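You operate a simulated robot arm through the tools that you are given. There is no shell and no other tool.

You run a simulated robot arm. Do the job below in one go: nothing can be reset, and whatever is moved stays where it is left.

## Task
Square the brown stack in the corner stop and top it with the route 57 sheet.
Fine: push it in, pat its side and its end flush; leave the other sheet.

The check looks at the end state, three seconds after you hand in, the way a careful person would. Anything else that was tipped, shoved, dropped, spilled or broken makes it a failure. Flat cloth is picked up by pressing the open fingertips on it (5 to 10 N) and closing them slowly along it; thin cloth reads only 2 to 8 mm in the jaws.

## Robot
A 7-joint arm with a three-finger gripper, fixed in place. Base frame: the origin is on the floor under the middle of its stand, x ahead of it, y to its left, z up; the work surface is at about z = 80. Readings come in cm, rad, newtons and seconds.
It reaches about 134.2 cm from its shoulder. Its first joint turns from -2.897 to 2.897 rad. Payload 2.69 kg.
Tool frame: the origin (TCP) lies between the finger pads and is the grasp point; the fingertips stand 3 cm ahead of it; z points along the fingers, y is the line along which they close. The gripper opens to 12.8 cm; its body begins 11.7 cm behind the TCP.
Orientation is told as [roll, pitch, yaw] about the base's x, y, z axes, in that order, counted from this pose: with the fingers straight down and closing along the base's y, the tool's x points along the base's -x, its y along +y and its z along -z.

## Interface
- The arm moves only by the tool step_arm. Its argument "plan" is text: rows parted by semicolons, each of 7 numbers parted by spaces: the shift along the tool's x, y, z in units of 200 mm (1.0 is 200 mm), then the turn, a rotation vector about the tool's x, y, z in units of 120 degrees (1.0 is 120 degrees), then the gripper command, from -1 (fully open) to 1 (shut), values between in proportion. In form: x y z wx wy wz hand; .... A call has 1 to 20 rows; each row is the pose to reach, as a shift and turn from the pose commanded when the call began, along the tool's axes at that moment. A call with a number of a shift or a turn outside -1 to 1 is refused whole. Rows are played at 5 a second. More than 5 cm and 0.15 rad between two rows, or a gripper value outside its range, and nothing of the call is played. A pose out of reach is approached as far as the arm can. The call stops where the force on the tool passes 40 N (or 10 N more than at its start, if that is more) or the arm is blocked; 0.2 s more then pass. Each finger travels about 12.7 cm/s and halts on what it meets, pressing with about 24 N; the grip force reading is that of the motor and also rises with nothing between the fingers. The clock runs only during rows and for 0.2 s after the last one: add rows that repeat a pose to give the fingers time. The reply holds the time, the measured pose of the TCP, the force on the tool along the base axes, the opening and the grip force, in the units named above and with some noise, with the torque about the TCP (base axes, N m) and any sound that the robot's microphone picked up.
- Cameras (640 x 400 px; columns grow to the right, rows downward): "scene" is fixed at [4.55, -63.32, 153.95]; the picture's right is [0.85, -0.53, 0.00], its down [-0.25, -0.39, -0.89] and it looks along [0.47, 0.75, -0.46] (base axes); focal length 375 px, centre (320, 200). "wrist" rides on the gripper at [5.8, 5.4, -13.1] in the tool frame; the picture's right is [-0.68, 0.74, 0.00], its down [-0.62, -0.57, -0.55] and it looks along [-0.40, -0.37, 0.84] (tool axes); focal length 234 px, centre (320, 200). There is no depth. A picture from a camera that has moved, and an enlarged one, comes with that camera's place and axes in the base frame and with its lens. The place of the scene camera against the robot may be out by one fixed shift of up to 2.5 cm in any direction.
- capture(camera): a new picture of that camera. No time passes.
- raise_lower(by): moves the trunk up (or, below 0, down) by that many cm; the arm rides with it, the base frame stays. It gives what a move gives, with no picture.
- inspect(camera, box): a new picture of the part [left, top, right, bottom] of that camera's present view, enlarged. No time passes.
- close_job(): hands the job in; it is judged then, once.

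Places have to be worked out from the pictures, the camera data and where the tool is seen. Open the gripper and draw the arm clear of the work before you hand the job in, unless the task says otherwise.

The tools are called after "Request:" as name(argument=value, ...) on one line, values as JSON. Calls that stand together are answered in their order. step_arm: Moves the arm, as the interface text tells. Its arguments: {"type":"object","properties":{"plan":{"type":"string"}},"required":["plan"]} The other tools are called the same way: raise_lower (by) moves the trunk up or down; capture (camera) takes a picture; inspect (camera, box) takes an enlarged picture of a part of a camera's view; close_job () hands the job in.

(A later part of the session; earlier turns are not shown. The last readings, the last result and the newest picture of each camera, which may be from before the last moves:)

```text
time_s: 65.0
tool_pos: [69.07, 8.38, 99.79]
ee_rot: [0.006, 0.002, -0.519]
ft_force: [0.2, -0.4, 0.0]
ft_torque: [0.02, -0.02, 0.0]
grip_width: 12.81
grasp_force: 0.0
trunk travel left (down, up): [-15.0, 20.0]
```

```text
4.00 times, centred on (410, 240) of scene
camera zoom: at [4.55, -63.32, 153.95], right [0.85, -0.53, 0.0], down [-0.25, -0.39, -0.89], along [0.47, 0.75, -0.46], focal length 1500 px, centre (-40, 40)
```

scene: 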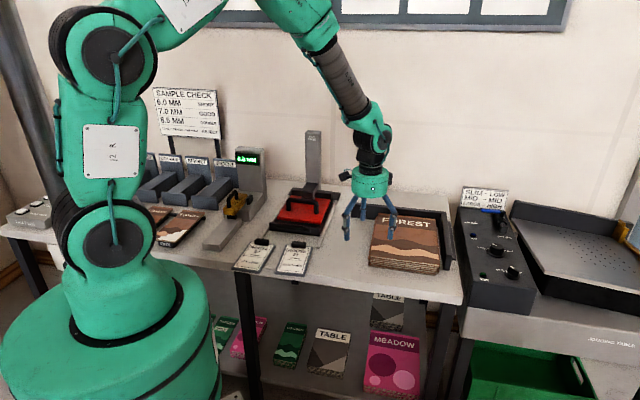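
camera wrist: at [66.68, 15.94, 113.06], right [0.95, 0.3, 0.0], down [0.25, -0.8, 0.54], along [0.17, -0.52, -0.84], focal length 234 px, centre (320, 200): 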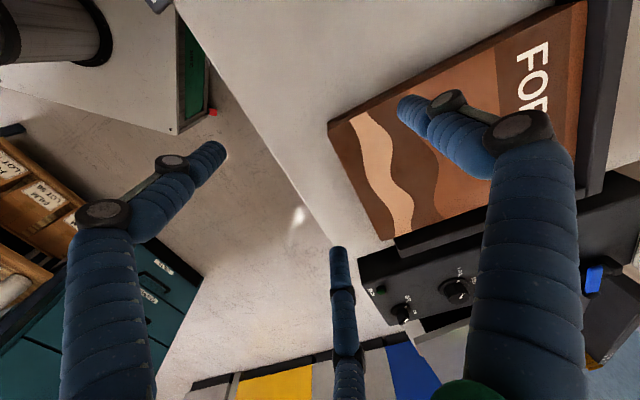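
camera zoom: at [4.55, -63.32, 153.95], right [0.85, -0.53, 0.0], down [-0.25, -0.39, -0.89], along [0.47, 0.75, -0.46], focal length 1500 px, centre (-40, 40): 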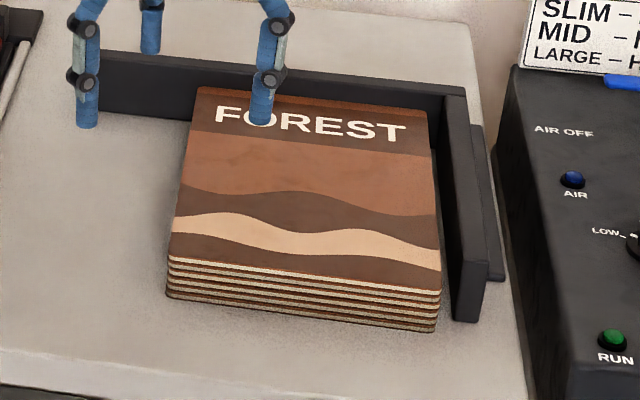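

The stack now looks nearly flush on the front. I'll zoom in on its right side against the wall, and on its left and back edges.

Request:
inspect(camera="scene", box=[420, 205, 480, 285])

Request:
inspect(camera="scene", box=[375, 240, 465, 280])

Request:
inspect(camera="wrist", box=[320, 0, 640, 280])

Request:
inspect(camera="scene", box=[360, 195, 470, 230])

```text
5.00 times, centred on (450, 245) of scene
camera zoom: at [4.55, -63.32, 153.95], right [0.85, -0.53, 0.0], down [-0.25, -0.39, -0.89], along [0.47, 0.75, -0.46], focal length 1875 px, centre (-330, -25)
```

zoom: 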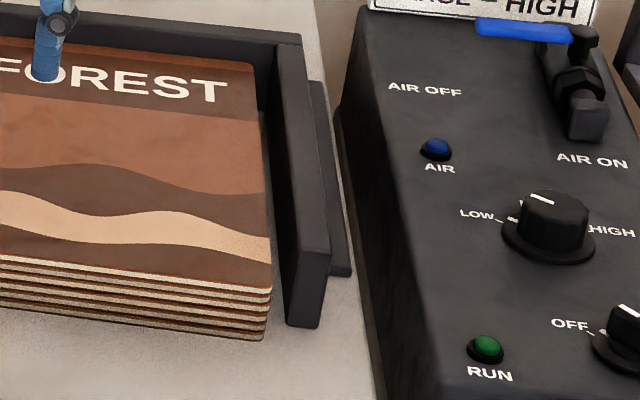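

```text
7.11 times, centred on (420, 260) of scene
camera zoom: at [4.55, -63.32, 153.95], right [0.85, -0.53, 0.0], down [-0.25, -0.39, -0.89], along [0.47, 0.75, -0.46], focal length 2667 px, centre (-391, -227)
```

zoom: 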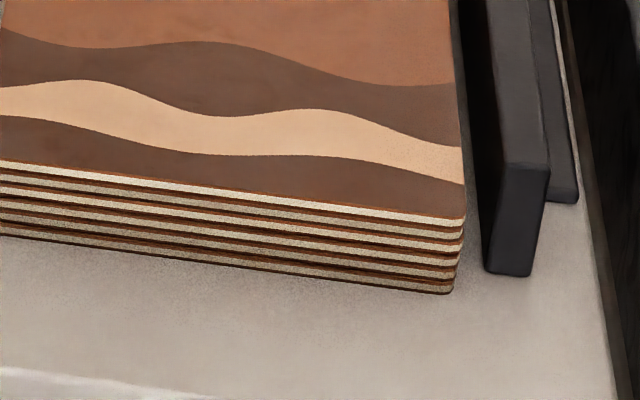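

```text
1.43 times, centred on (480, 140) of wrist
camera zoom: at [66.68, 15.94, 113.06], right [0.95, 0.3, 0.0], down [0.25, -0.8, 0.54], along [0.17, -0.52, -0.84], focal length 334 px, centre (91, 286)
```

zoom: 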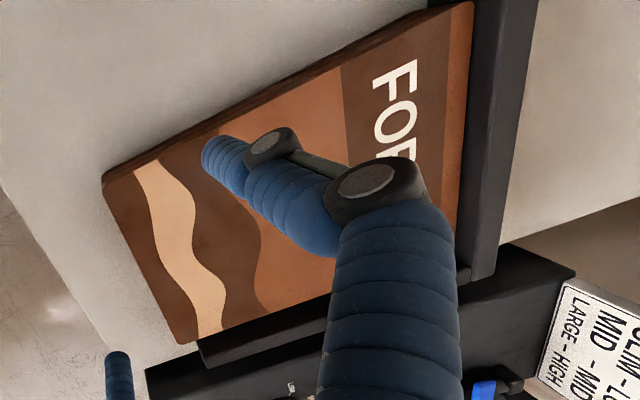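

```text
5.82 times, centred on (415, 212) of scene
camera zoom: at [4.55, -63.32, 153.95], right [0.85, -0.53, 0.0], down [-0.25, -0.39, -0.89], along [0.47, 0.75, -0.46], focal length 2182 px, centre (-233, 127)
```

zoom: 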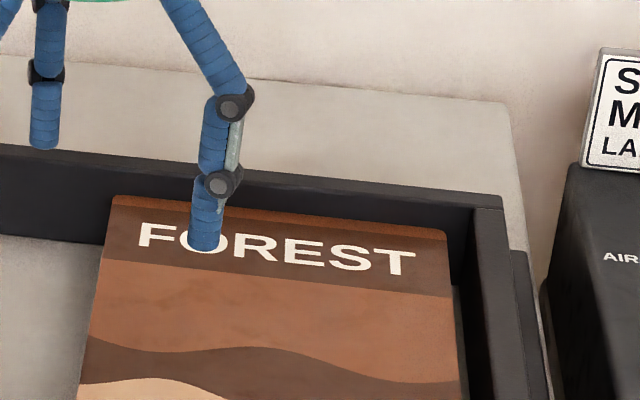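

The sheets are now flush with one another, but I see roughly a 1 cm gap to the side wall. I'll bring the wrist camera above that gap to measure it.

Request:
step_arm(plan="-0.2 0.016 0 0 0 0 -1; -0.4 0.033 0 0 0 0 -1; -0.6 0.05 0 0 0 0 -1; -0.8 0.066 0 0 0 0 -1; -1 0.082 0 0 0 0 -1; -1 0.082 0 0 0 0 -1")

Request:
step_arm(plan="-0.2 0.016 0 0 0 0 -1; -0.4 0.033 0 0 0 0 -1; -0.555 0.046 0 0 0 0 -1; -0.555 0.046 0 0 0 0 -1")

Request:
capture(camera="wrist")

```text
time_s: 66.4
tool_pos: [87.36, 0.01, 99.78]
ee_rot: [0.003, 0.003, -0.522]
ft_force: [0.6, 1.1, 0.4]
ft_torque: [0.04, 0.03, -0.02]
grip_width: 12.8
grasp_force: 0.0
trunk travel left (down, up): [-15.0, 20.0]
```

```text
time_s: 67.4
tool_pos: [97.34, -4.62, 99.82]
ee_rot: [0.005, 0.002, -0.517]
ft_force: [0.0, -0.2, 0.4]
ft_torque: [0.02, 0.04, -0.01]
grip_width: 12.83
grasp_force: 0.0
trunk travel left (down, up): [-15.0, 20.0]
```

```text
taken
camera wrist: at [95.02, 2.79, 112.95], right [0.95, 0.3, 0.0], down [0.25, -0.8, 0.54], along [0.17, -0.52, -0.84], focal length 234 px, centre (320, 200)
```

wrist: 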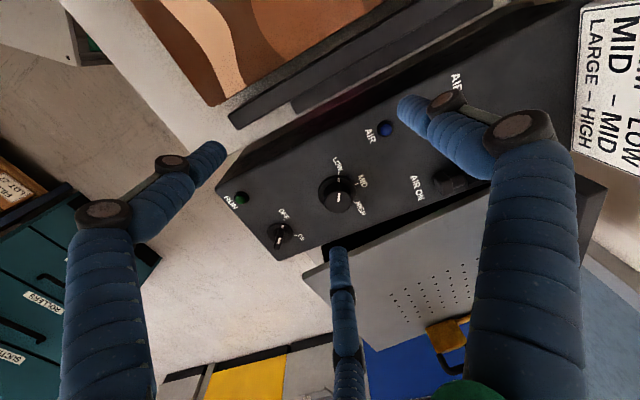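

Request:
inspect(camera="wrist", box=[180, 0, 480, 150])

Request:
inspect(camera="wrist", box=[200, 20, 360, 130])

```text
2.13 times, centred on (330, 75) of wrist
camera zoom: at [95.02, 2.79, 112.95], right [0.95, 0.3, 0.0], down [0.25, -0.8, 0.54], along [0.17, -0.52, -0.84], focal length 500 px, centre (299, 467)
```

zoom: 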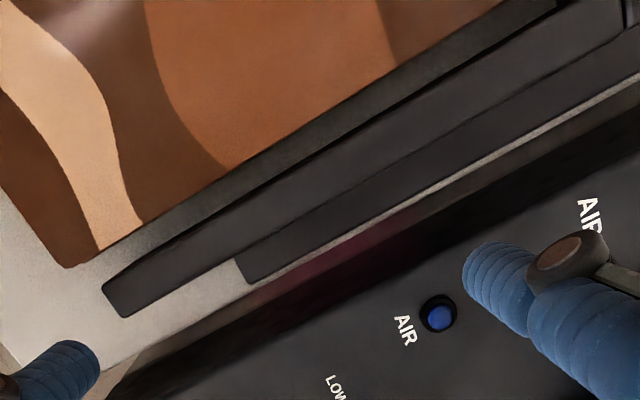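

```text
3.64 times, centred on (280, 75) of wrist
camera zoom: at [95.02, 2.79, 112.95], right [0.95, 0.3, 0.0], down [0.25, -0.8, 0.54], along [0.17, -0.52, -0.84], focal length 852 px, centre (466, 654)
```

zoom: 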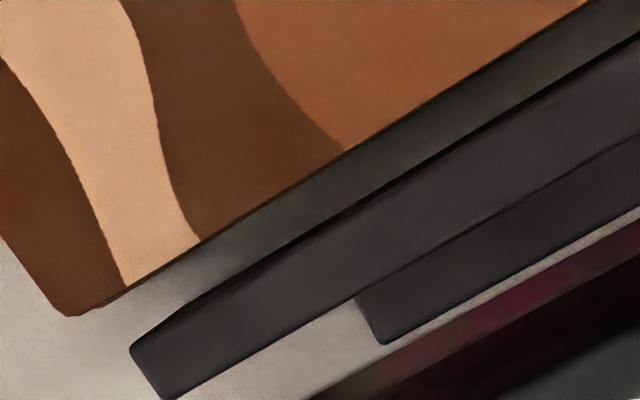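

From straight above, the stack's right edge is parallel to the side wall with a uniform gap of about 1.25 cm. Next I'll check the back wall gap the same way.

Request:
step_arm(plan="0.08 0.2 0 0 0 0 -1; 0.16 0.4 0 0 0 0 -1; 0.24 0.6 0 0 0 0 -1; 0.32 0.8 0 0 0 0 -1; 0.32 0.8 0 0 0 0 -1")

Request:
capture(camera="wrist")

Request:
inspect(camera="wrist", box=[200, 0, 440, 150])

```text
time_s: 68.6
tool_pos: [99.94, 12.49, 99.83]
ee_rot: [0.003, 0.002, -0.519]
ft_force: [-0.7, 1.4, 1.1]
ft_torque: [-0.07, 0.01, -0.01]
grip_width: 12.79
grasp_force: 0.0
trunk travel left (down, up): [-15.0, 20.0]
```

```text
taken
camera wrist: at [97.43, 19.8, 112.95], right [0.95, 0.3, 0.0], down [0.25, -0.8, 0.55], along [0.17, -0.52, -0.84], focal length 234 px, centre (320, 200)
```

wrist: 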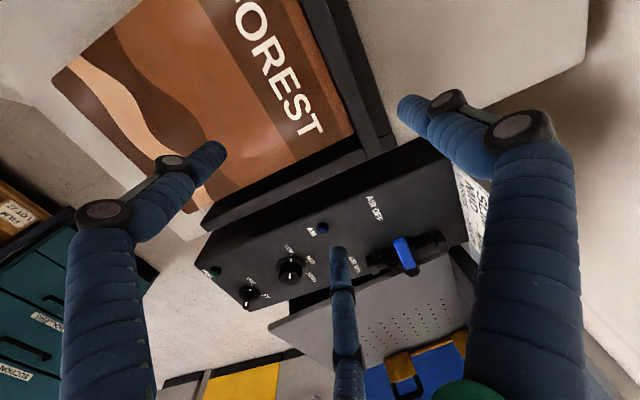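

```text
2.67 times, centred on (320, 75) of wrist
camera zoom: at [97.43, 19.8, 112.95], right [0.95, 0.3, 0.0], down [0.25, -0.8, 0.55], along [0.17, -0.52, -0.84], focal length 624 px, centre (320, 533)
```

zoom: 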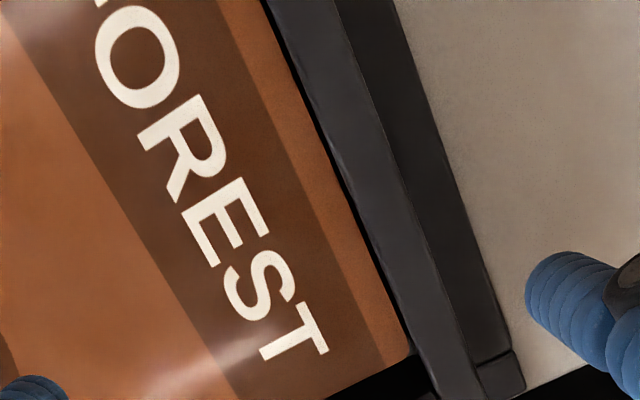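

The back edge sits right against the back wall, so only the 1.25 cm toward the side wall is left. I'll go back to the left side with yaw -44.6°, so the side finger pushes with its flat side as near the stack's middle as possible and the front finger clears the end.

Request:
step_arm(plan="0.164 -0.101 0 0 0 0 -1; 0.328 -0.202 0 0 0 0 -1; 0.492 -0.304 0 0 0 0 -1; 0.655 -0.405 0 0 0 0 -1")

Request:
step_arm(plan="0.164 -0.101 0 0 0 0.031 -1; 0.328 -0.202 0 0 0 0.062 -1; 0.492 -0.304 0 0 0 0.093 -1; 0.655 -0.405 0 0 0 0.124 -1; 0.655 -0.405 0 0 0 0.124 -1")

Request:
capture(camera="wrist")

```text
time_s: 69.6
tool_pos: [84.36, 11.81, 99.77]
ee_rot: [0.006, 0.0, -0.521]
ft_force: [0.3, 1.0, 0.6]
ft_torque: [-0.04, 0.07, -0.01]
grip_width: 12.77
grasp_force: 0.0
trunk travel left (down, up): [-15.0, 20.0]
```

```text
time_s: 70.8
tool_pos: [68.81, 11.2, 99.82]
ee_rot: [0.002, 0.002, -0.781]
ft_force: [-0.2, 0.2, 0.8]
ft_torque: [-0.06, -0.05, -0.01]
grip_width: 12.8
grasp_force: 0.0
trunk travel left (down, up): [-15.0, 20.0]
```

```text
taken
camera wrist: at [68.43, 19.03, 113.03], right [1.0, 0.05, 0.0], down [0.04, -0.84, 0.54], along [0.03, -0.54, -0.84], focal length 234 px, centre (320, 200)
```

wrist: 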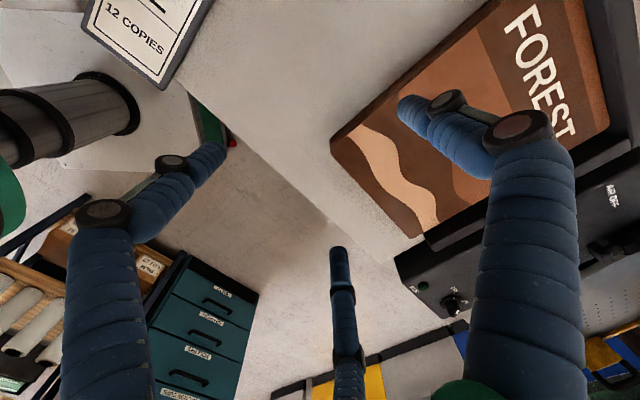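

Yaw is right, and in this frame tool -x is toward the side wall and tool +y toward the back wall. I'll level the hand and lower to working height beside the stack.

Request:
step_arm(plan="0 0 0.2 0.0003 -0.001 0 -1; 0 0 0.4 0.0007 -0.002 0 -1; 0 0 0.6 0.0007 -0.002 0 -1; 0 0 0.75 0.0007 -0.002 0 -1; 0 0 0.83 0.0007 -0.002 0 -1; 0 0 0.88 0.0007 -0.002 0 -1; 0 0 0.893 0.0007 -0.002 0 -1; 0 0 0.893 0.0007 -0.002 0 -1")

Request:
capture(camera="wrist")

Request:
inspect(camera="scene", box=[320, 190, 470, 290])

```text
time_s: 72.6
tool_pos: [69.01, 11.24, 81.97]
ee_rot: [0.002, -0.002, -0.778]
ft_force: [-0.5, -0.1, -0.3]
ft_torque: [0.0, -0.04, 0.01]
grip_width: 12.81
grasp_force: 0.1
trunk travel left (down, up): [-15.0, 20.0]
```

```text
taken
camera wrist: at [68.53, 19.21, 95.14], right [1.0, 0.05, 0.0], down [0.04, -0.84, 0.55], along [0.03, -0.55, -0.84], focal length 234 px, centre (320, 200)
```

wrist: 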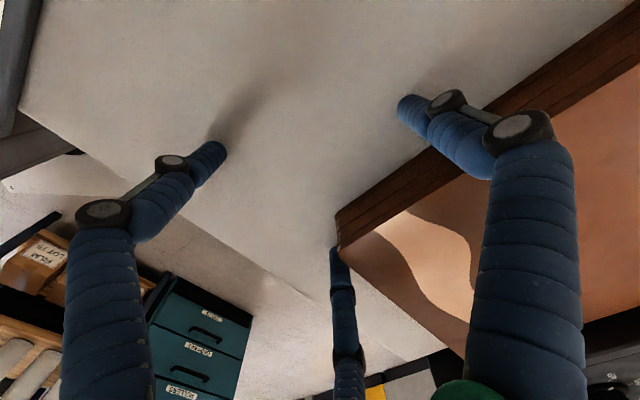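

```text
4.00 times, centred on (395, 240) of scene
camera zoom: at [4.55, -63.32, 153.95], right [0.85, -0.53, 0.0], down [-0.25, -0.39, -0.89], along [0.47, 0.75, -0.46], focal length 1500 px, centre (20, 40)
```

zoom: 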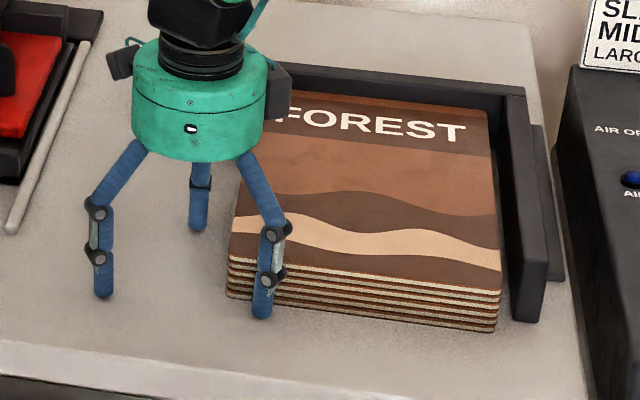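

Both visible sides look flush. Now I'll push toward the side wall in 2 mm steps, 1.4 cm total, and watch the force.

Request:
step_arm(plan="-0.01 0 0 0 0 0 -1; -0.02 0 0 0 0 0 -1; -0.03 0 0 0 0 0 -1; -0.04 0 0 0 0 0 -1; -0.05 0 0 0 0 0 -1; -0.06 0 0 0 0 0 -1; -0.07 0 0 0 0 0 -1; -0.07 0 0 0 0 0 -1")

Request:
inspect(camera="scene", box=[350, 190, 470, 290])

```text
time_s: 74.4
tool_pos: [69.95, 10.44, 81.95]
ee_rot: [0.002, -0.003, -0.779]
ft_force: [0.2, -0.5, -0.1]
ft_torque: [0.0, 0.01, 0.02]
grip_width: 12.78
grasp_force: 0.1
trunk travel left (down, up): [-15.0, 20.0]
```

```text
4.00 times, centred on (410, 240) of scene
camera zoom: at [4.55, -63.32, 153.95], right [0.85, -0.53, 0.0], down [-0.25, -0.39, -0.89], along [0.47, 0.75, -0.46], focal length 1500 px, centre (-40, 40)
```

zoom: 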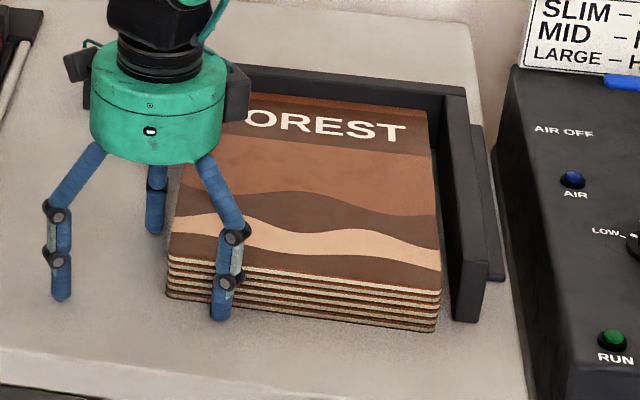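

No contact yet; the finger should be just short of the left edge. Continuing another 1 cm.

Request:
step_arm(plan="-0.01 0 0 0 0 0 -1; -0.02 0 0 0 0 0 -1; -0.03 0 0 0 0 0 -1; -0.04 0 0 0 0 0 -1; -0.05 0 0 0 0 0 -1; -0.05 0 0 0 0 0 -1")

Request:
inspect(camera="scene", box=[350, 190, 470, 290])

```text
time_s: 75.8
tool_pos: [70.62, 9.68, 82.03]
ee_rot: [0.001, -0.003, -0.779]
ft_force: [-0.7, 1.1, -0.2]
ft_torque: [0.01, 0.01, 0.11]
grip_width: 12.8
grasp_force: 0.0
trunk travel left (down, up): [-15.0, 20.0]
```

```text
4.00 times, centred on (410, 240) of scene
camera zoom: at [4.55, -63.32, 153.95], right [0.85, -0.53, 0.0], down [-0.25, -0.39, -0.89], along [0.47, 0.75, -0.46], focal length 1500 px, centre (-40, 40)
```

zoom: 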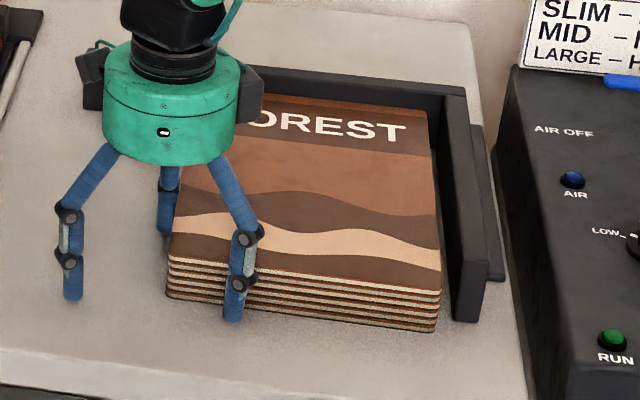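

First touch at 1.3 N. I'll push on 0.8 cm.

Request:
step_arm(plan="-0.01 0 0 0 0 0 -1; -0.02 0 0 0 0 0 -1; -0.03 0 0 0 0 0 -1; -0.04 0 0 0 0 0 -1; -0.04 0 0 0 0 0 -1")

Request:
inspect(camera="scene", box=[350, 190, 470, 290])

```text
time_s: 77.0
tool_pos: [71.28, 9.19, 82.02]
ee_rot: [0.003, -0.004, -0.779]
ft_force: [-3.9, 2.4, 1.9]
ft_torque: [0.12, -0.12, 0.38]
grip_width: 12.81
grasp_force: 0.0
trunk travel left (down, up): [-15.0, 20.0]
```

```text
4.00 times, centred on (410, 240) of scene
camera zoom: at [4.55, -63.32, 153.95], right [0.85, -0.53, 0.0], down [-0.25, -0.39, -0.89], along [0.47, 0.75, -0.46], focal length 1500 px, centre (-40, 40)
```

zoom: 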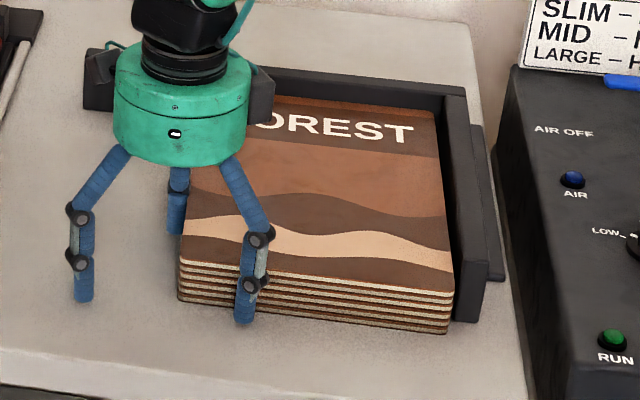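

The stack moved over as one block with about 4.6 N. I'll take the last few millimetres in 1 mm steps until the wall stops it.

Request:
step_arm(plan="-0.005 0 0 0 0 0 -1; -0.01 0 0 0 0 0 -1; -0.015 0 0 0 0 0 -1; -0.02 0 0 0 0 0 -1; -0.02 0 0 0 0 0 -1")

Request:
inspect(camera="scene", box=[420, 205, 480, 285])

```text
time_s: 78.2
tool_pos: [71.3, 8.92, 82.05]
ee_rot: [0.0, -0.002, -0.777]
ft_force: [-13.7, 15.1, 5.4]
ft_torque: [0.19, -0.27, 1.51]
grip_width: 12.83
grasp_force: 0.0
trunk travel left (down, up): [-15.0, 20.0]
```

```text
5.00 times, centred on (450, 245) of scene
camera zoom: at [4.55, -63.32, 153.95], right [0.85, -0.53, 0.0], down [-0.25, -0.39, -0.89], along [0.47, 0.75, -0.46], focal length 1875 px, centre (-330, -25)
```

zoom: 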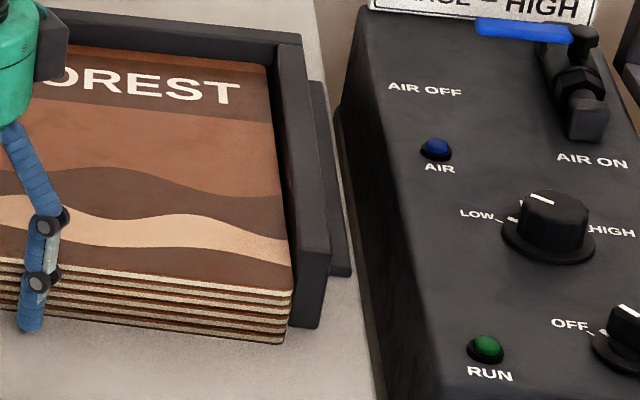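

About 20 N now, so it's against the side wall. I'll press slightly more, then check the gap from above.

Request:
step_arm(plan="-0.003 0 0 0 0 0 -1; -0.005 0 0 0 0 0 -1; -0.005 0 0 0 0 0 -1; -0.005 0 0 0 0 0 -1")

```text
time_s: 79.2
tool_pos: [71.42, 8.92, 81.99]
ee_rot: [0.002, -0.001, -0.778]
ft_force: [-21.2, 27.3, 2.5]
ft_torque: [0.08, -0.14, 2.47]
grip_width: 12.84
grasp_force: 0.1
trunk travel left (down, up): [-15.0, 20.0]
```

34 N, so it's seated on the side wall. I'll release the side finger by 4 mm and pat the front end along e1 with the front finger.

Request:
step_arm(plan="0.02 0 0 0 0 0 -1; 0.02 0.01 0 0 0 0 -1; 0.02 0.02 0 0 0 0 -1; 0.02 0.03 0 0 0 0 -1; 0.02 0.04 0 0 0 0 -1; 0.02 0.05 0 0 0 0 -1; 0.02 0.05 0 0 0 0 -1")

Request:
inspect(camera="scene", box=[350, 190, 470, 290])

```text
time_s: 80.8
tool_pos: [71.87, 9.65, 82.02]
ee_rot: [0.001, 0.0, -0.78]
ft_force: [-11.8, -9.4, 3.4]
ft_torque: [-0.35, 0.14, -0.96]
grip_width: 12.79
grasp_force: 0.0
trunk travel left (down, up): [-15.0, 20.0]
```

```text
4.00 times, centred on (410, 240) of scene
camera zoom: at [4.55, -63.32, 153.95], right [0.85, -0.53, 0.0], down [-0.25, -0.39, -0.89], along [0.47, 0.75, -0.46], focal length 1500 px, centre (-40, 40)
```

zoom: 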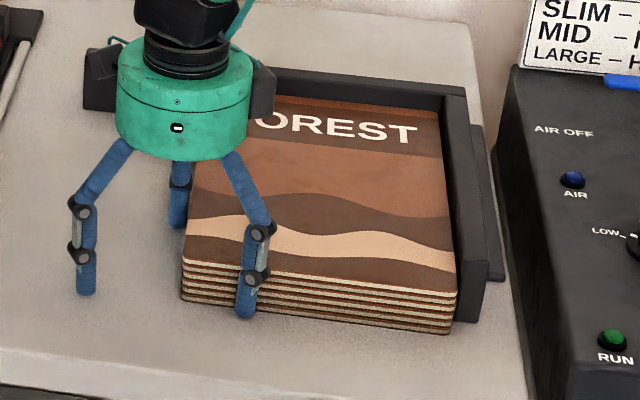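

15 N at the front end with the front near e1 -28, so the back wall is carrying it. I'll press a touch more along e1, then release, lift and check from above.

Request:
step_arm(plan="0 0.003 0 0 0 0 -1; 0 0.006 0 0 0 0 -1; 0 0.007 0 0 0 0 -1; 0 0.007 0 0 0 0 -1")

Request:
step_arm(plan="0 -0.01 0 0 0 0 -1; 0.02 -0.03 0 0 0 0 -1; 0.06 -0.06 -0.02 0 0 0 -1; 0.06 -0.06 -0.2 0 0 0 -1; 0.06 -0.06 -0.4 0 0 0 -1; 0.06 -0.06 -0.6 0 0 0 -1; 0.06 -0.06 -0.8 0 0 0 -1; 0.06 -0.06 -0.9 0 0 0 -1; 0.06 -0.06 -0.9 0 0 0 -1")

Request:
inspect(camera="scene", box=[350, 190, 470, 290])

Request:
inspect(camera="scene", box=[375, 235, 475, 290])

```text
time_s: 81.8
tool_pos: [71.85, 9.78, 81.95]
ee_rot: [0.001, 0.001, -0.78]
ft_force: [-22.5, -12.6, 4.8]
ft_torque: [-0.44, 0.26, -1.74]
grip_width: 12.86
grasp_force: 0.1
trunk travel left (down, up): [-15.0, 20.0]
```

```text
time_s: 83.8
tool_pos: [70.32, 9.93, 99.93]
ee_rot: [0.002, -0.001, -0.778]
ft_force: [0.2, -0.3, 0.0]
ft_torque: [0.01, -0.02, 0.0]
grip_width: 12.8
grasp_force: 0.0
trunk travel left (down, up): [-15.0, 20.0]
```

```text
4.00 times, centred on (410, 240) of scene
camera zoom: at [4.55, -63.32, 153.95], right [0.85, -0.53, 0.0], down [-0.25, -0.39, -0.89], along [0.47, 0.75, -0.46], focal length 1500 px, centre (-40, 40)
```

zoom: 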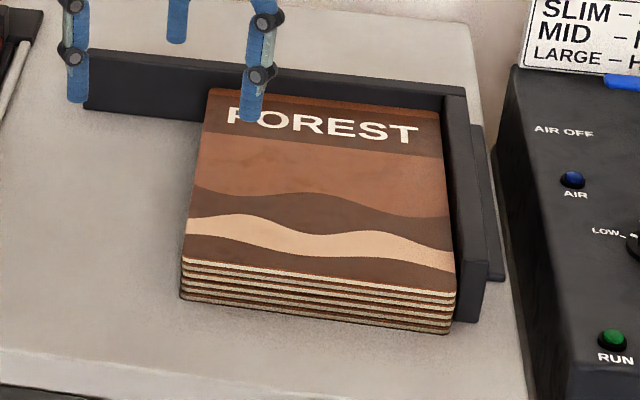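

```text
6.40 times, centred on (425, 262) of scene
camera zoom: at [4.55, -63.32, 153.95], right [0.85, -0.53, 0.0], down [-0.25, -0.39, -0.89], along [0.47, 0.75, -0.46], focal length 2400 px, centre (-352, -200)
```

zoom: 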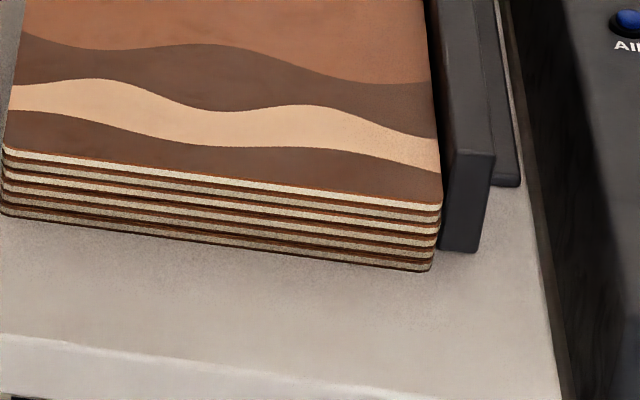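

The stack looks square and seated. I'll verify both wall gaps from above once more before fetching the route 57 sheet.

Request:
step_arm(plan="-0.178 0.043 0 0 0 0 -1; -0.356 0.085 0 0 0 0 -1; -0.534 0.128 0 0 0 0 -1; -0.713 0.17 0 0 0 0 -1")

Request:
step_arm(plan="-0.178 0.043 0 0 0 0 -1; -0.356 0.085 0 0 0 0 -1; -0.534 0.128 0 0 0 0 -1; -0.713 0.17 0 0 0 0 -1; -0.713 0.17 0 0 0 0 -1")

Request:
capture(camera="wrist")

Request:
inspect(camera="wrist", box=[200, 0, 420, 130])

```text
time_s: 84.8
tool_pos: [82.91, 2.26, 100.06]
ee_rot: [0.003, -0.002, -0.779]
ft_force: [-0.3, -0.4, -0.1]
ft_torque: [-0.01, -0.05, 0.03]
grip_width: 12.79
grasp_force: 0.0
trunk travel left (down, up): [-15.0, 20.0]
```

```text
time_s: 86.0
tool_pos: [95.47, -5.43, 100.01]
ee_rot: [0.002, -0.002, -0.778]
ft_force: [0.9, -0.3, -0.9]
ft_torque: [0.05, 0.03, -0.02]
grip_width: 12.78
grasp_force: 0.0
trunk travel left (down, up): [-15.0, 20.0]
```

```text
taken
camera wrist: at [95.04, 2.44, 113.15], right [1.0, 0.05, 0.0], down [0.04, -0.84, 0.55], along [0.03, -0.55, -0.84], focal length 234 px, centre (320, 200)
```

wrist: 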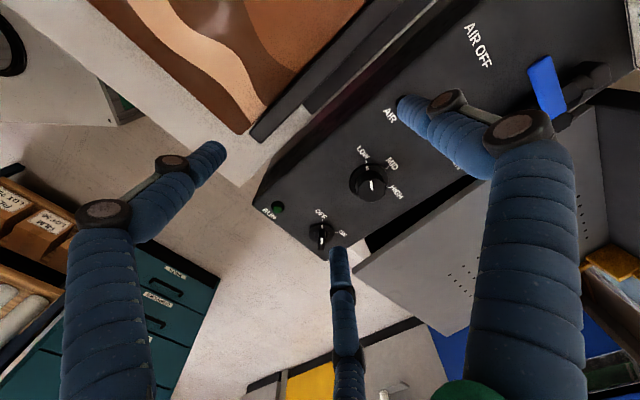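

```text
2.91 times, centred on (310, 65) of wrist
camera zoom: at [95.04, 2.44, 113.15], right [1.0, 0.05, 0.0], down [0.04, -0.84, 0.55], along [0.03, -0.55, -0.84], focal length 681 px, centre (349, 593)
```

zoom: 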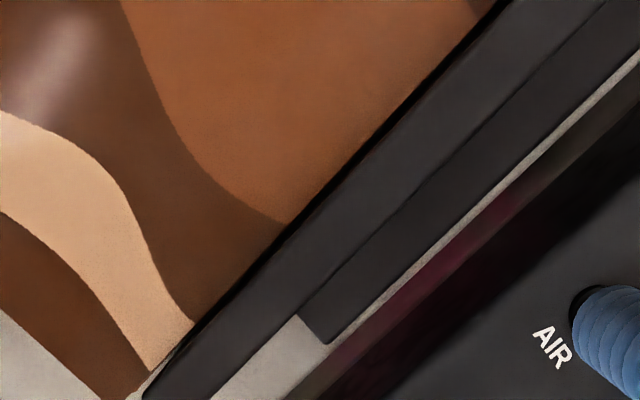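

The right side is tight against the side wall. Now the back edge.

Request:
step_arm(plan="0.134 0.177 0 0 0 0 -1; 0.268 0.354 0 0 0 0 -1; 0.402 0.53 0 0 0 0 -1; 0.536 0.707 0 0 0 0 -1; 0.536 0.707 0 0 0 0 -1")

Request:
inspect(camera="wrist", box=[160, 0, 480, 180])

```text
time_s: 87.2
tool_pos: [97.66, 12.46, 100.13]
ee_rot: [0.002, -0.004, -0.778]
ft_force: [1.1, 0.3, 0.3]
ft_torque: [-0.08, 0.0, 0.04]
grip_width: 12.79
grasp_force: 0.0
trunk travel left (down, up): [-15.0, 20.0]
```

```text
2.00 times, centred on (320, 90) of wrist
camera zoom: at [97.25, 20.19, 113.25], right [1.0, 0.05, 0.0], down [0.04, -0.84, 0.55], along [0.03, -0.55, -0.84], focal length 468 px, centre (320, 420)
```

zoom: 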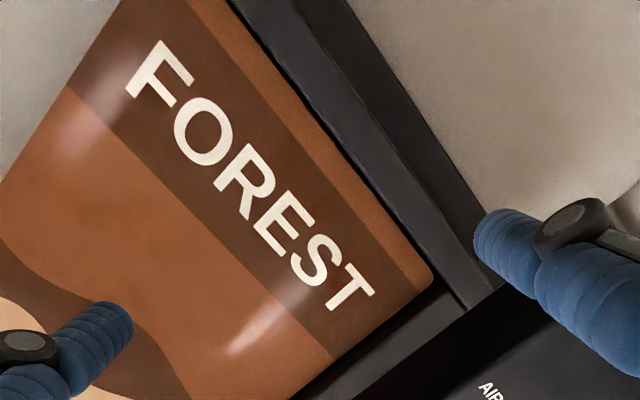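

The back edge is flush too, so the stack is squared in the stop. Now I'll carry the open hand over to the route 57 board, whose clip should be near (44, 35).

Request:
step_arm(plan="0.179 -0.071 0 0 0 0 -1; 0.358 -0.142 0 0 0 0 -1; 0.537 -0.213 0 0 0 0 -1; 0.716 -0.284 0 0 0 0 -1; 0.895 -0.355 0 0 0 0 -1")

Request:
step_arm(plan="0.179 -0.071 0 0 0 0 -1; 0.358 -0.142 0 0 0 0 -1; 0.537 -0.213 0 0 0 0 -1; 0.716 -0.284 0 0 0 0 -1; 0.895 -0.355 0 0 0 0 -1")

Request:
step_arm(plan="0.179 -0.071 0 0 0 -0.05 -1; 0.358 -0.142 0 0 0 -0.1 -1; 0.537 -0.213 0 0 0 -0.15 -1; 0.716 -0.284 0 0 0 -0.2 -1; 0.895 -0.355 0 0 0 -0.25 -1; 0.895 -0.355 0 0 0 -0.25 -1")

Request:
capture(camera="wrist")

Request:
capture(camera="scene")

```text
time_s: 88.4
tool_pos: [79.96, 19.63, 99.99]
ee_rot: [0.005, -0.003, -0.779]
ft_force: [1.1, 0.3, 0.6]
ft_torque: [0.0, 0.03, 0.02]
grip_width: 12.82
grasp_force: 0.1
trunk travel left (down, up): [-15.0, 20.0]
```

```text
time_s: 89.6
tool_pos: [62.19, 27.36, 100.1]
ee_rot: [0.004, -0.002, -0.778]
ft_force: [1.7, 0.6, 0.2]
ft_torque: [0.01, 0.02, 0.0]
grip_width: 12.78
grasp_force: 0.0
trunk travel left (down, up): [-15.0, 20.0]
```

```text
time_s: 91.0
tool_pos: [44.47, 34.81, 99.94]
ee_rot: [0.002, -0.002, -0.255]
ft_force: [-0.3, 0.9, 1.3]
ft_torque: [0.01, -0.09, -0.03]
grip_width: 12.82
grasp_force: 0.1
trunk travel left (down, up): [-15.0, 20.0]
```

```text
taken
camera wrist: at [40.07, 41.35, 113.11], right [0.84, 0.54, 0.0], down [0.45, -0.7, 0.55], along [0.3, -0.46, -0.84], focal length 234 px, centre (320, 200)
```

wrist: 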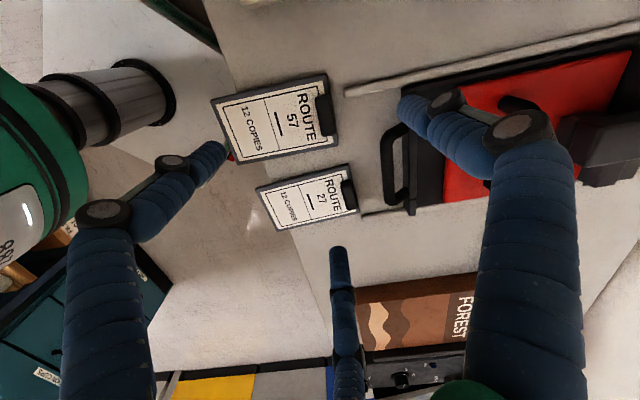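

```text
taken
```

scene: 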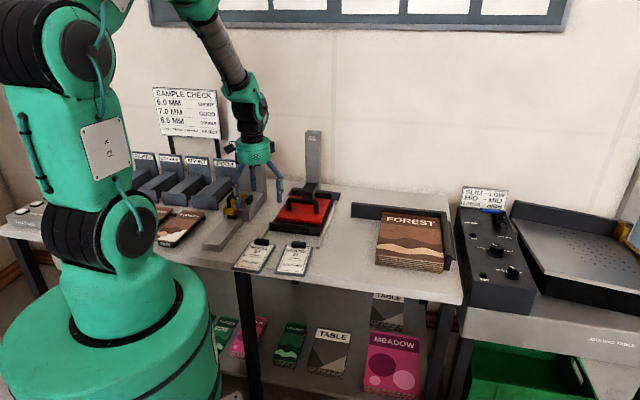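

Route 57 is in view at the upper left, with route 27 beside it. I'll enlarge to locate the clip exactly.

Request:
inspect(camera="wrist", box=[200, 60, 370, 170])

Request:
inspect(camera="scene", box=[200, 140, 330, 280])

```text
3.64 times, centred on (285, 115) of wrist
camera zoom: at [40.07, 41.35, 113.11], right [0.84, 0.54, 0.0], down [0.45, -0.7, 0.55], along [0.3, -0.46, -0.84], focal length 852 px, centre (447, 509)
```

zoom: 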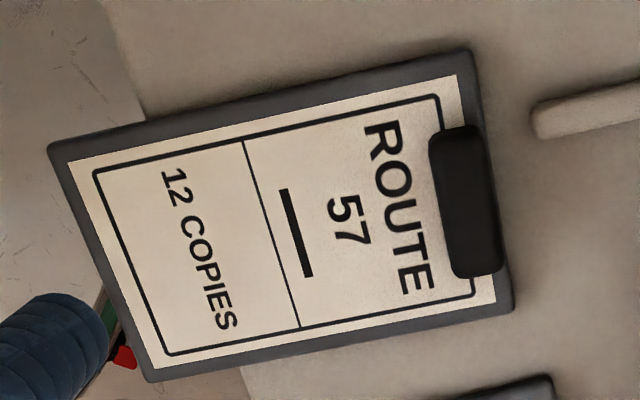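

```text
2.86 times, centred on (265, 210) of scene
camera zoom: at [4.55, -63.32, 153.95], right [0.85, -0.53, 0.0], down [-0.25, -0.39, -0.89], along [0.47, 0.75, -0.46], focal length 1072 px, centre (477, 171)
```

zoom: 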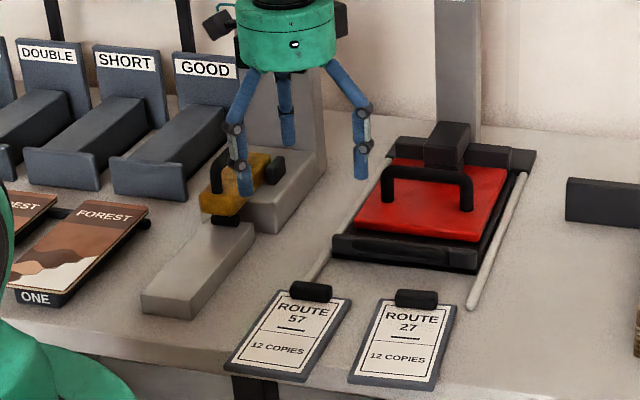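

The clip is centred near (44.5, 35.75), about 1.8 x 5 cm, with its long side across the board. At this yaw two fingers straddle it front and back and the third meets its right end. I'll narrow to about 8 cm and descend to z ≈ 89 for a check.

Request:
step_arm(plan="0.004 0.02 0.1 0 0 0 -0.5; 0.0105 0.0465 0.22 0 0 0 -0.25; 0.0105 0.0465 0.34 0 0 0 -0.25; 0.0105 0.0465 0.45 0 0 0 -0.25; 0.0105 0.0465 0.54 0 0 0 -0.25; 0.0105 0.0465 0.54 0 0 0 -0.25")

Request:
capture(camera="wrist")

Request:
inspect(camera="scene", box=[200, 140, 330, 280])

```text
time_s: 92.4
tool_pos: [44.67, 35.83, 89.17]
ee_rot: [0.001, -0.002, -0.254]
ft_force: [-0.2, -0.4, -1.3]
ft_torque: [-0.02, 0.0, 0.01]
grip_width: 7.99
grasp_force: 0.0
trunk travel left (down, up): [-15.0, 20.0]
```

```text
taken
camera wrist: at [40.34, 42.4, 102.33], right [0.84, 0.54, 0.0], down [0.45, -0.7, 0.55], along [0.3, -0.46, -0.84], focal length 234 px, centre (320, 200)
```

wrist: 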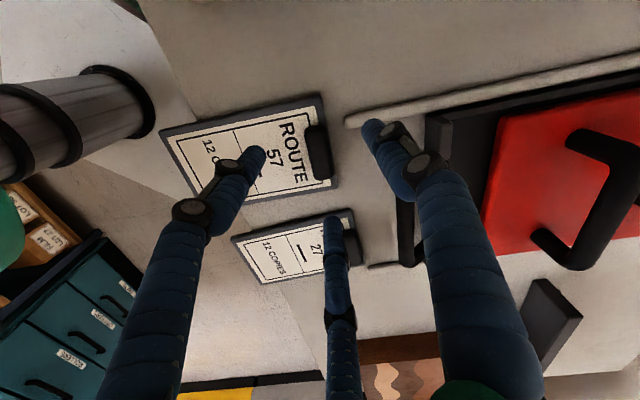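

```text
2.86 times, centred on (265, 210) of scene
camera zoom: at [4.55, -63.32, 153.95], right [0.85, -0.53, 0.0], down [-0.25, -0.39, -0.89], along [0.47, 0.75, -0.46], focal length 1072 px, centre (477, 171)
```

zoom: 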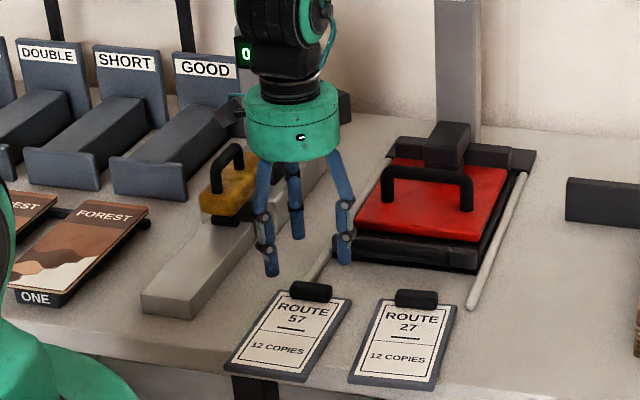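

A press rail ends just behind the clip, so a wide-open hand would come down on it. I'll zoom in to refine the clip and rail positions before using a narrower approach.

Request:
inspect(camera="wrist", box=[240, 80, 420, 200])

Request:
inspect(camera="scene", box=[235, 200, 345, 275])

```text
3.33 times, centred on (330, 140) of wrist
camera zoom: at [40.34, 42.4, 102.33], right [0.84, 0.54, 0.0], down [0.45, -0.7, 0.55], along [0.3, -0.46, -0.84], focal length 781 px, centre (287, 400)
```

zoom: 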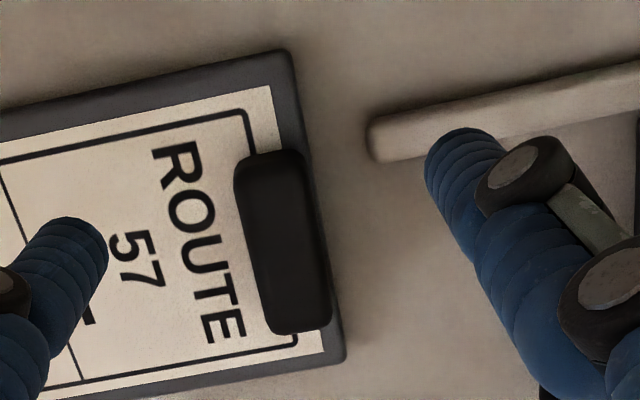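

```text
5.33 times, centred on (290, 238) of scene
camera zoom: at [4.55, -63.32, 153.95], right [0.85, -0.53, 0.0], down [-0.25, -0.39, -0.89], along [0.47, 0.75, -0.46], focal length 2000 px, centre (480, 0)
```

zoom: 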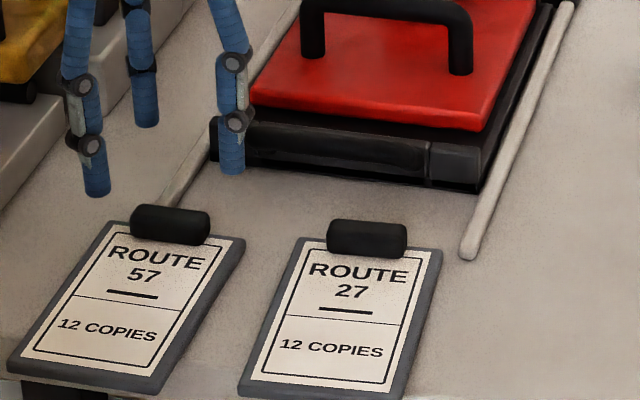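

Refined clip centre is about (44.65, 35.55). Approaching 1.2 cm to its right end with a 4 cm opening keeps the back finger beside the rail rather than on it, with the pinch centred on the clip. I'll shift and close to 4 cm at this height first.

Request:
step_arm(plan="-0.03 -0.02 0 0 0 0 0.1; -0.0574 -0.0419 0 0 0 0 0.375; -0.0574 -0.0419 0 0 0 0 0.375; -0.0574 -0.0419 0.05 0 0 0 0.375; -0.0574 -0.0419 0.1 0 0 0 0.375; -0.0574 -0.0419 0.1 0 0 0 0.375")

Request:
capture(camera="wrist")

Request:
inspect(camera="wrist", box=[220, 80, 420, 240])

Request:
inspect(camera="scene", box=[235, 180, 325, 260])

```text
time_s: 93.8
tool_pos: [45.54, 34.57, 87.2]
ee_rot: [0.004, -0.001, -0.256]
ft_force: [0.8, 0.4, 0.6]
ft_torque: [-0.01, 0.01, 0.02]
grip_width: 4.02
grasp_force: 0.0
trunk travel left (down, up): [-15.0, 20.0]
```

```text
taken
camera wrist: at [41.22, 41.26, 100.28], right [0.84, 0.54, 0.0], down [0.45, -0.7, 0.55], along [0.3, -0.46, -0.84], focal length 234 px, centre (320, 200)
```

wrist: 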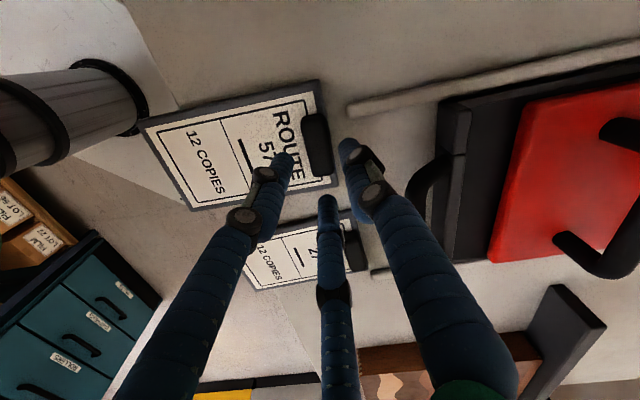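

```text
2.50 times, centred on (320, 160) of wrist
camera zoom: at [41.22, 41.26, 100.28], right [0.84, 0.54, 0.0], down [0.45, -0.7, 0.55], along [0.3, -0.46, -0.84], focal length 585 px, centre (320, 300)
```

zoom: 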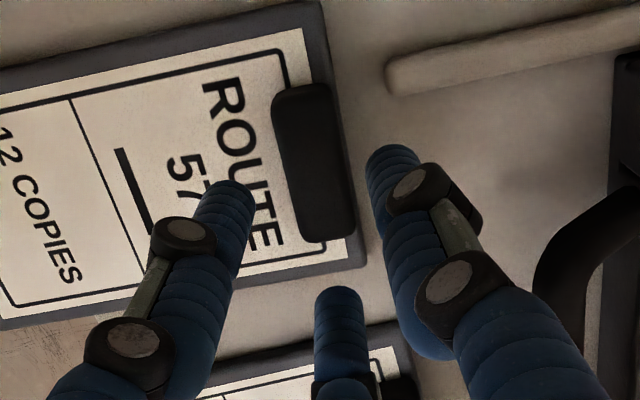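

```text
5.00 times, centred on (280, 220) of scene
camera zoom: at [4.55, -63.32, 153.95], right [0.85, -0.53, 0.0], down [-0.25, -0.39, -0.89], along [0.47, 0.75, -0.46], focal length 1875 px, centre (520, 100)
```

zoom: 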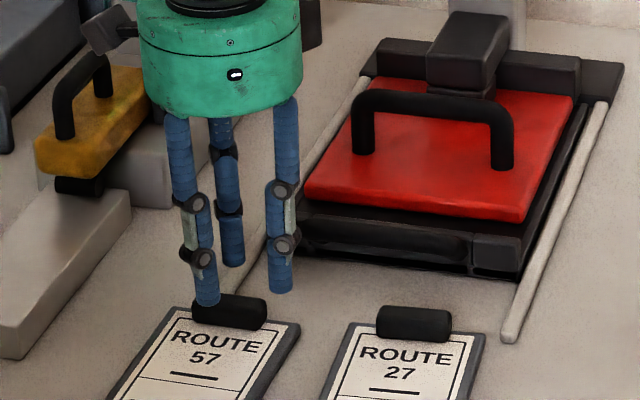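

Fingers straddle the clip with 0.6-0.8 cm of clearance all round and stay beside the rail end. I'll descend to TCP z ≈ 84.1, which puts the tips just above the board.

Request:
step_arm(plan="0 0 0.04 0 0 0 0.375; 0 0 0.08 0 0 0 0.375; 0 0 0.11 0 0 0 0.375; 0 0 0.135 0 0 0 0.375; 0 0 0.1535 0 0 0 0.375; 0 0 0.1535 0 0 0 0.375")

Request:
inspect(camera="wrist", box=[220, 80, 420, 240])

Request:
inspect(camera="scene", box=[245, 210, 305, 260])

```text
time_s: 95.2
tool_pos: [45.7, 34.75, 84.11]
ee_rot: [0.001, -0.002, -0.255]
ft_force: [0.4, -0.2, -0.5]
ft_torque: [-0.01, 0.02, 0.02]
grip_width: 4.01
grasp_force: 0.1
trunk travel left (down, up): [-15.0, 20.0]
```

```text
2.50 times, centred on (320, 160) of wrist
camera zoom: at [41.23, 41.24, 97.27], right [0.84, 0.54, 0.0], down [0.45, -0.7, 0.55], along [0.3, -0.46, -0.84], focal length 585 px, centre (320, 300)
```

zoom: 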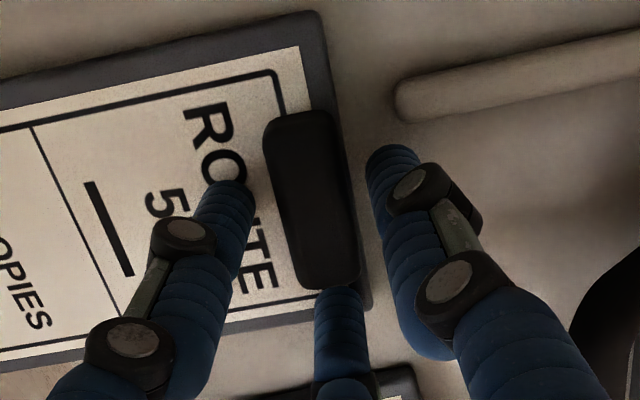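

```text
8.00 times, centred on (275, 235) of scene
camera zoom: at [4.55, -63.32, 153.95], right [0.85, -0.53, 0.0], down [-0.25, -0.39, -0.89], along [0.47, 0.75, -0.46], focal length 3001 px, centre (680, -80)
```

zoom: 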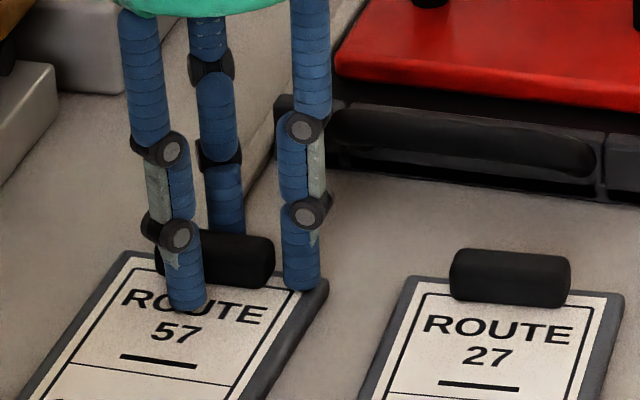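

The hand is in place with no load. I'll close slowly on the clip.

Request:
step_arm(plan="0 0 0 0 0 0 0.45; 0 0 0 0 0 0 0.53; 0 0 0 0 0 0 0.6; 0 0 0 0 0 0 0.67; 0 0 0 0 0 0 0.74; 0 0 0 0 0 0 0.82; 0 0 0 0 0 0 0.9; 0 0 0 0 0 0 1; 0 0 0 0 0 0 1; 0 0 0 0 0 0 1")

Request:
inspect(camera="wrist", box=[220, 80, 420, 240])

Request:
inspect(camera="scene", box=[235, 210, 315, 275])

```text
time_s: 97.4
tool_pos: [45.58, 34.63, 84.15]
ee_rot: [0.002, -0.003, -0.255]
ft_force: [-0.1, 1.1, -0.3]
ft_torque: [-0.06, -0.01, 0.0]
grip_width: 2.43
grasp_force: 24.4
trunk travel left (down, up): [-15.0, 20.0]
```

```text
2.50 times, centred on (320, 160) of wrist
camera zoom: at [41.22, 41.24, 97.27], right [0.84, 0.54, 0.0], down [0.45, -0.7, 0.55], along [0.3, -0.46, -0.84], focal length 585 px, centre (320, 300)
```

zoom: 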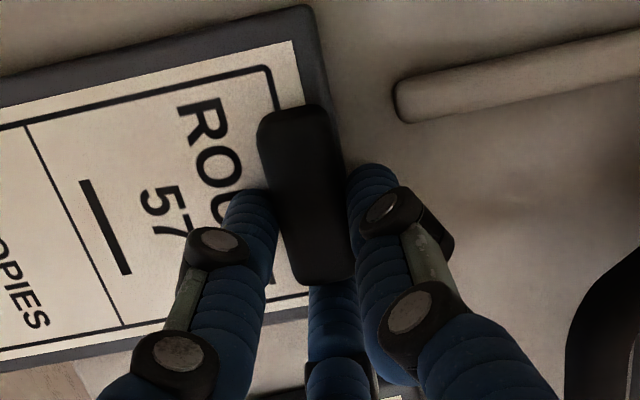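

```text
6.15 times, centred on (275, 242) of scene
camera zoom: at [4.55, -63.32, 153.95], right [0.85, -0.53, 0.0], down [-0.25, -0.39, -0.89], along [0.47, 0.75, -0.46], focal length 2308 px, centre (597, -62)
```

zoom: 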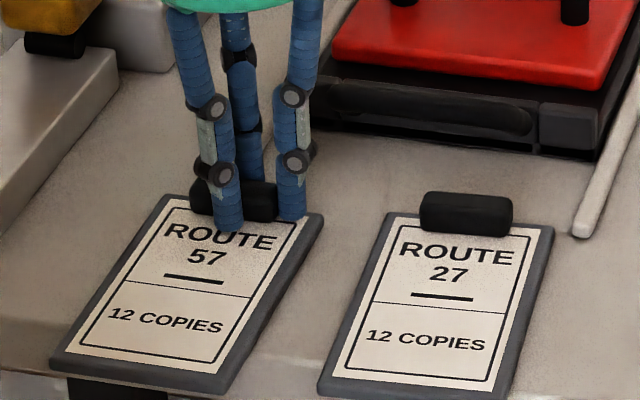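

The clip is gripped at 2.4 cm opening and 24 N. I'll lift slowly and check the board comes up level.

Request:
step_arm(plan="0 0 -0.02 0 0 0 1; 0 0 -0.05 0 0 0 1; 0 0 -0.1 0 0 0 1; 0 0 -0.15 0 0 0 1; 0 0 -0.2 0 0 0 1; 0 0 -0.2 0 0 0 1")

Request:
capture(camera="wrist")

Request:
inspect(camera="scene", box=[225, 190, 325, 280])

```text
time_s: 98.8
tool_pos: [45.62, 34.61, 88.2]
ee_rot: [0.001, -0.001, -0.256]
ft_force: [0.7, -0.7, -0.2]
ft_torque: [0.04, -0.04, 0.02]
grip_width: 2.45
grasp_force: 24.6
trunk travel left (down, up): [-15.0, 20.0]
```

```text
taken
camera wrist: at [41.19, 41.25, 101.22], right [0.84, 0.54, 0.0], down [0.45, -0.7, 0.55], along [0.3, -0.46, -0.84], focal length 234 px, centre (320, 200)
```

wrist: 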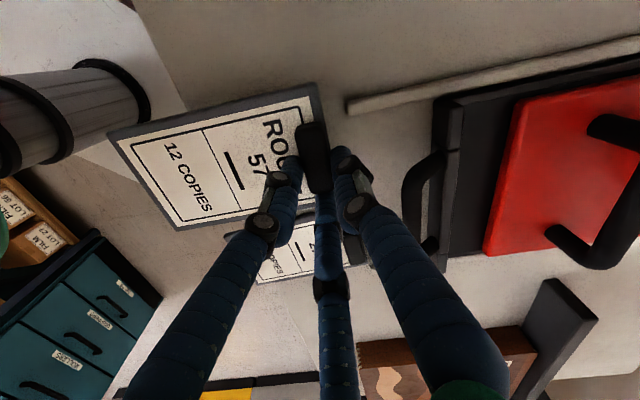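

```text
4.44 times, centred on (275, 235) of scene
camera zoom: at [4.55, -63.32, 153.95], right [0.85, -0.53, 0.0], down [-0.25, -0.39, -0.89], along [0.47, 0.75, -0.46], focal length 1667 px, centre (520, 44)
```

zoom: 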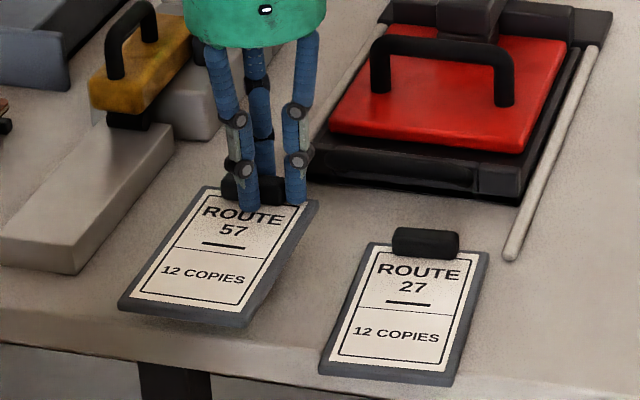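

The board came up level and light. I'll measure where it sits relative to the hand so I can place it centred on the stack.

Request:
inspect(camera="wrist", box=[90, 60, 370, 250])

```text
2.11 times, centred on (230, 155) of wrist
camera zoom: at [41.19, 41.25, 101.22], right [0.84, 0.54, 0.0], down [0.45, -0.7, 0.55], along [0.3, -0.46, -0.84], focal length 493 px, centre (510, 295)
```

zoom: 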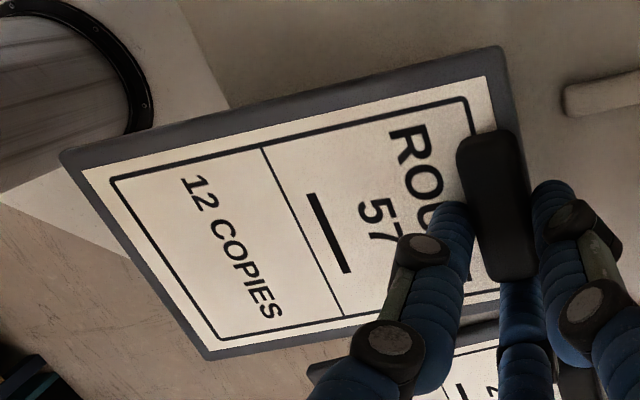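

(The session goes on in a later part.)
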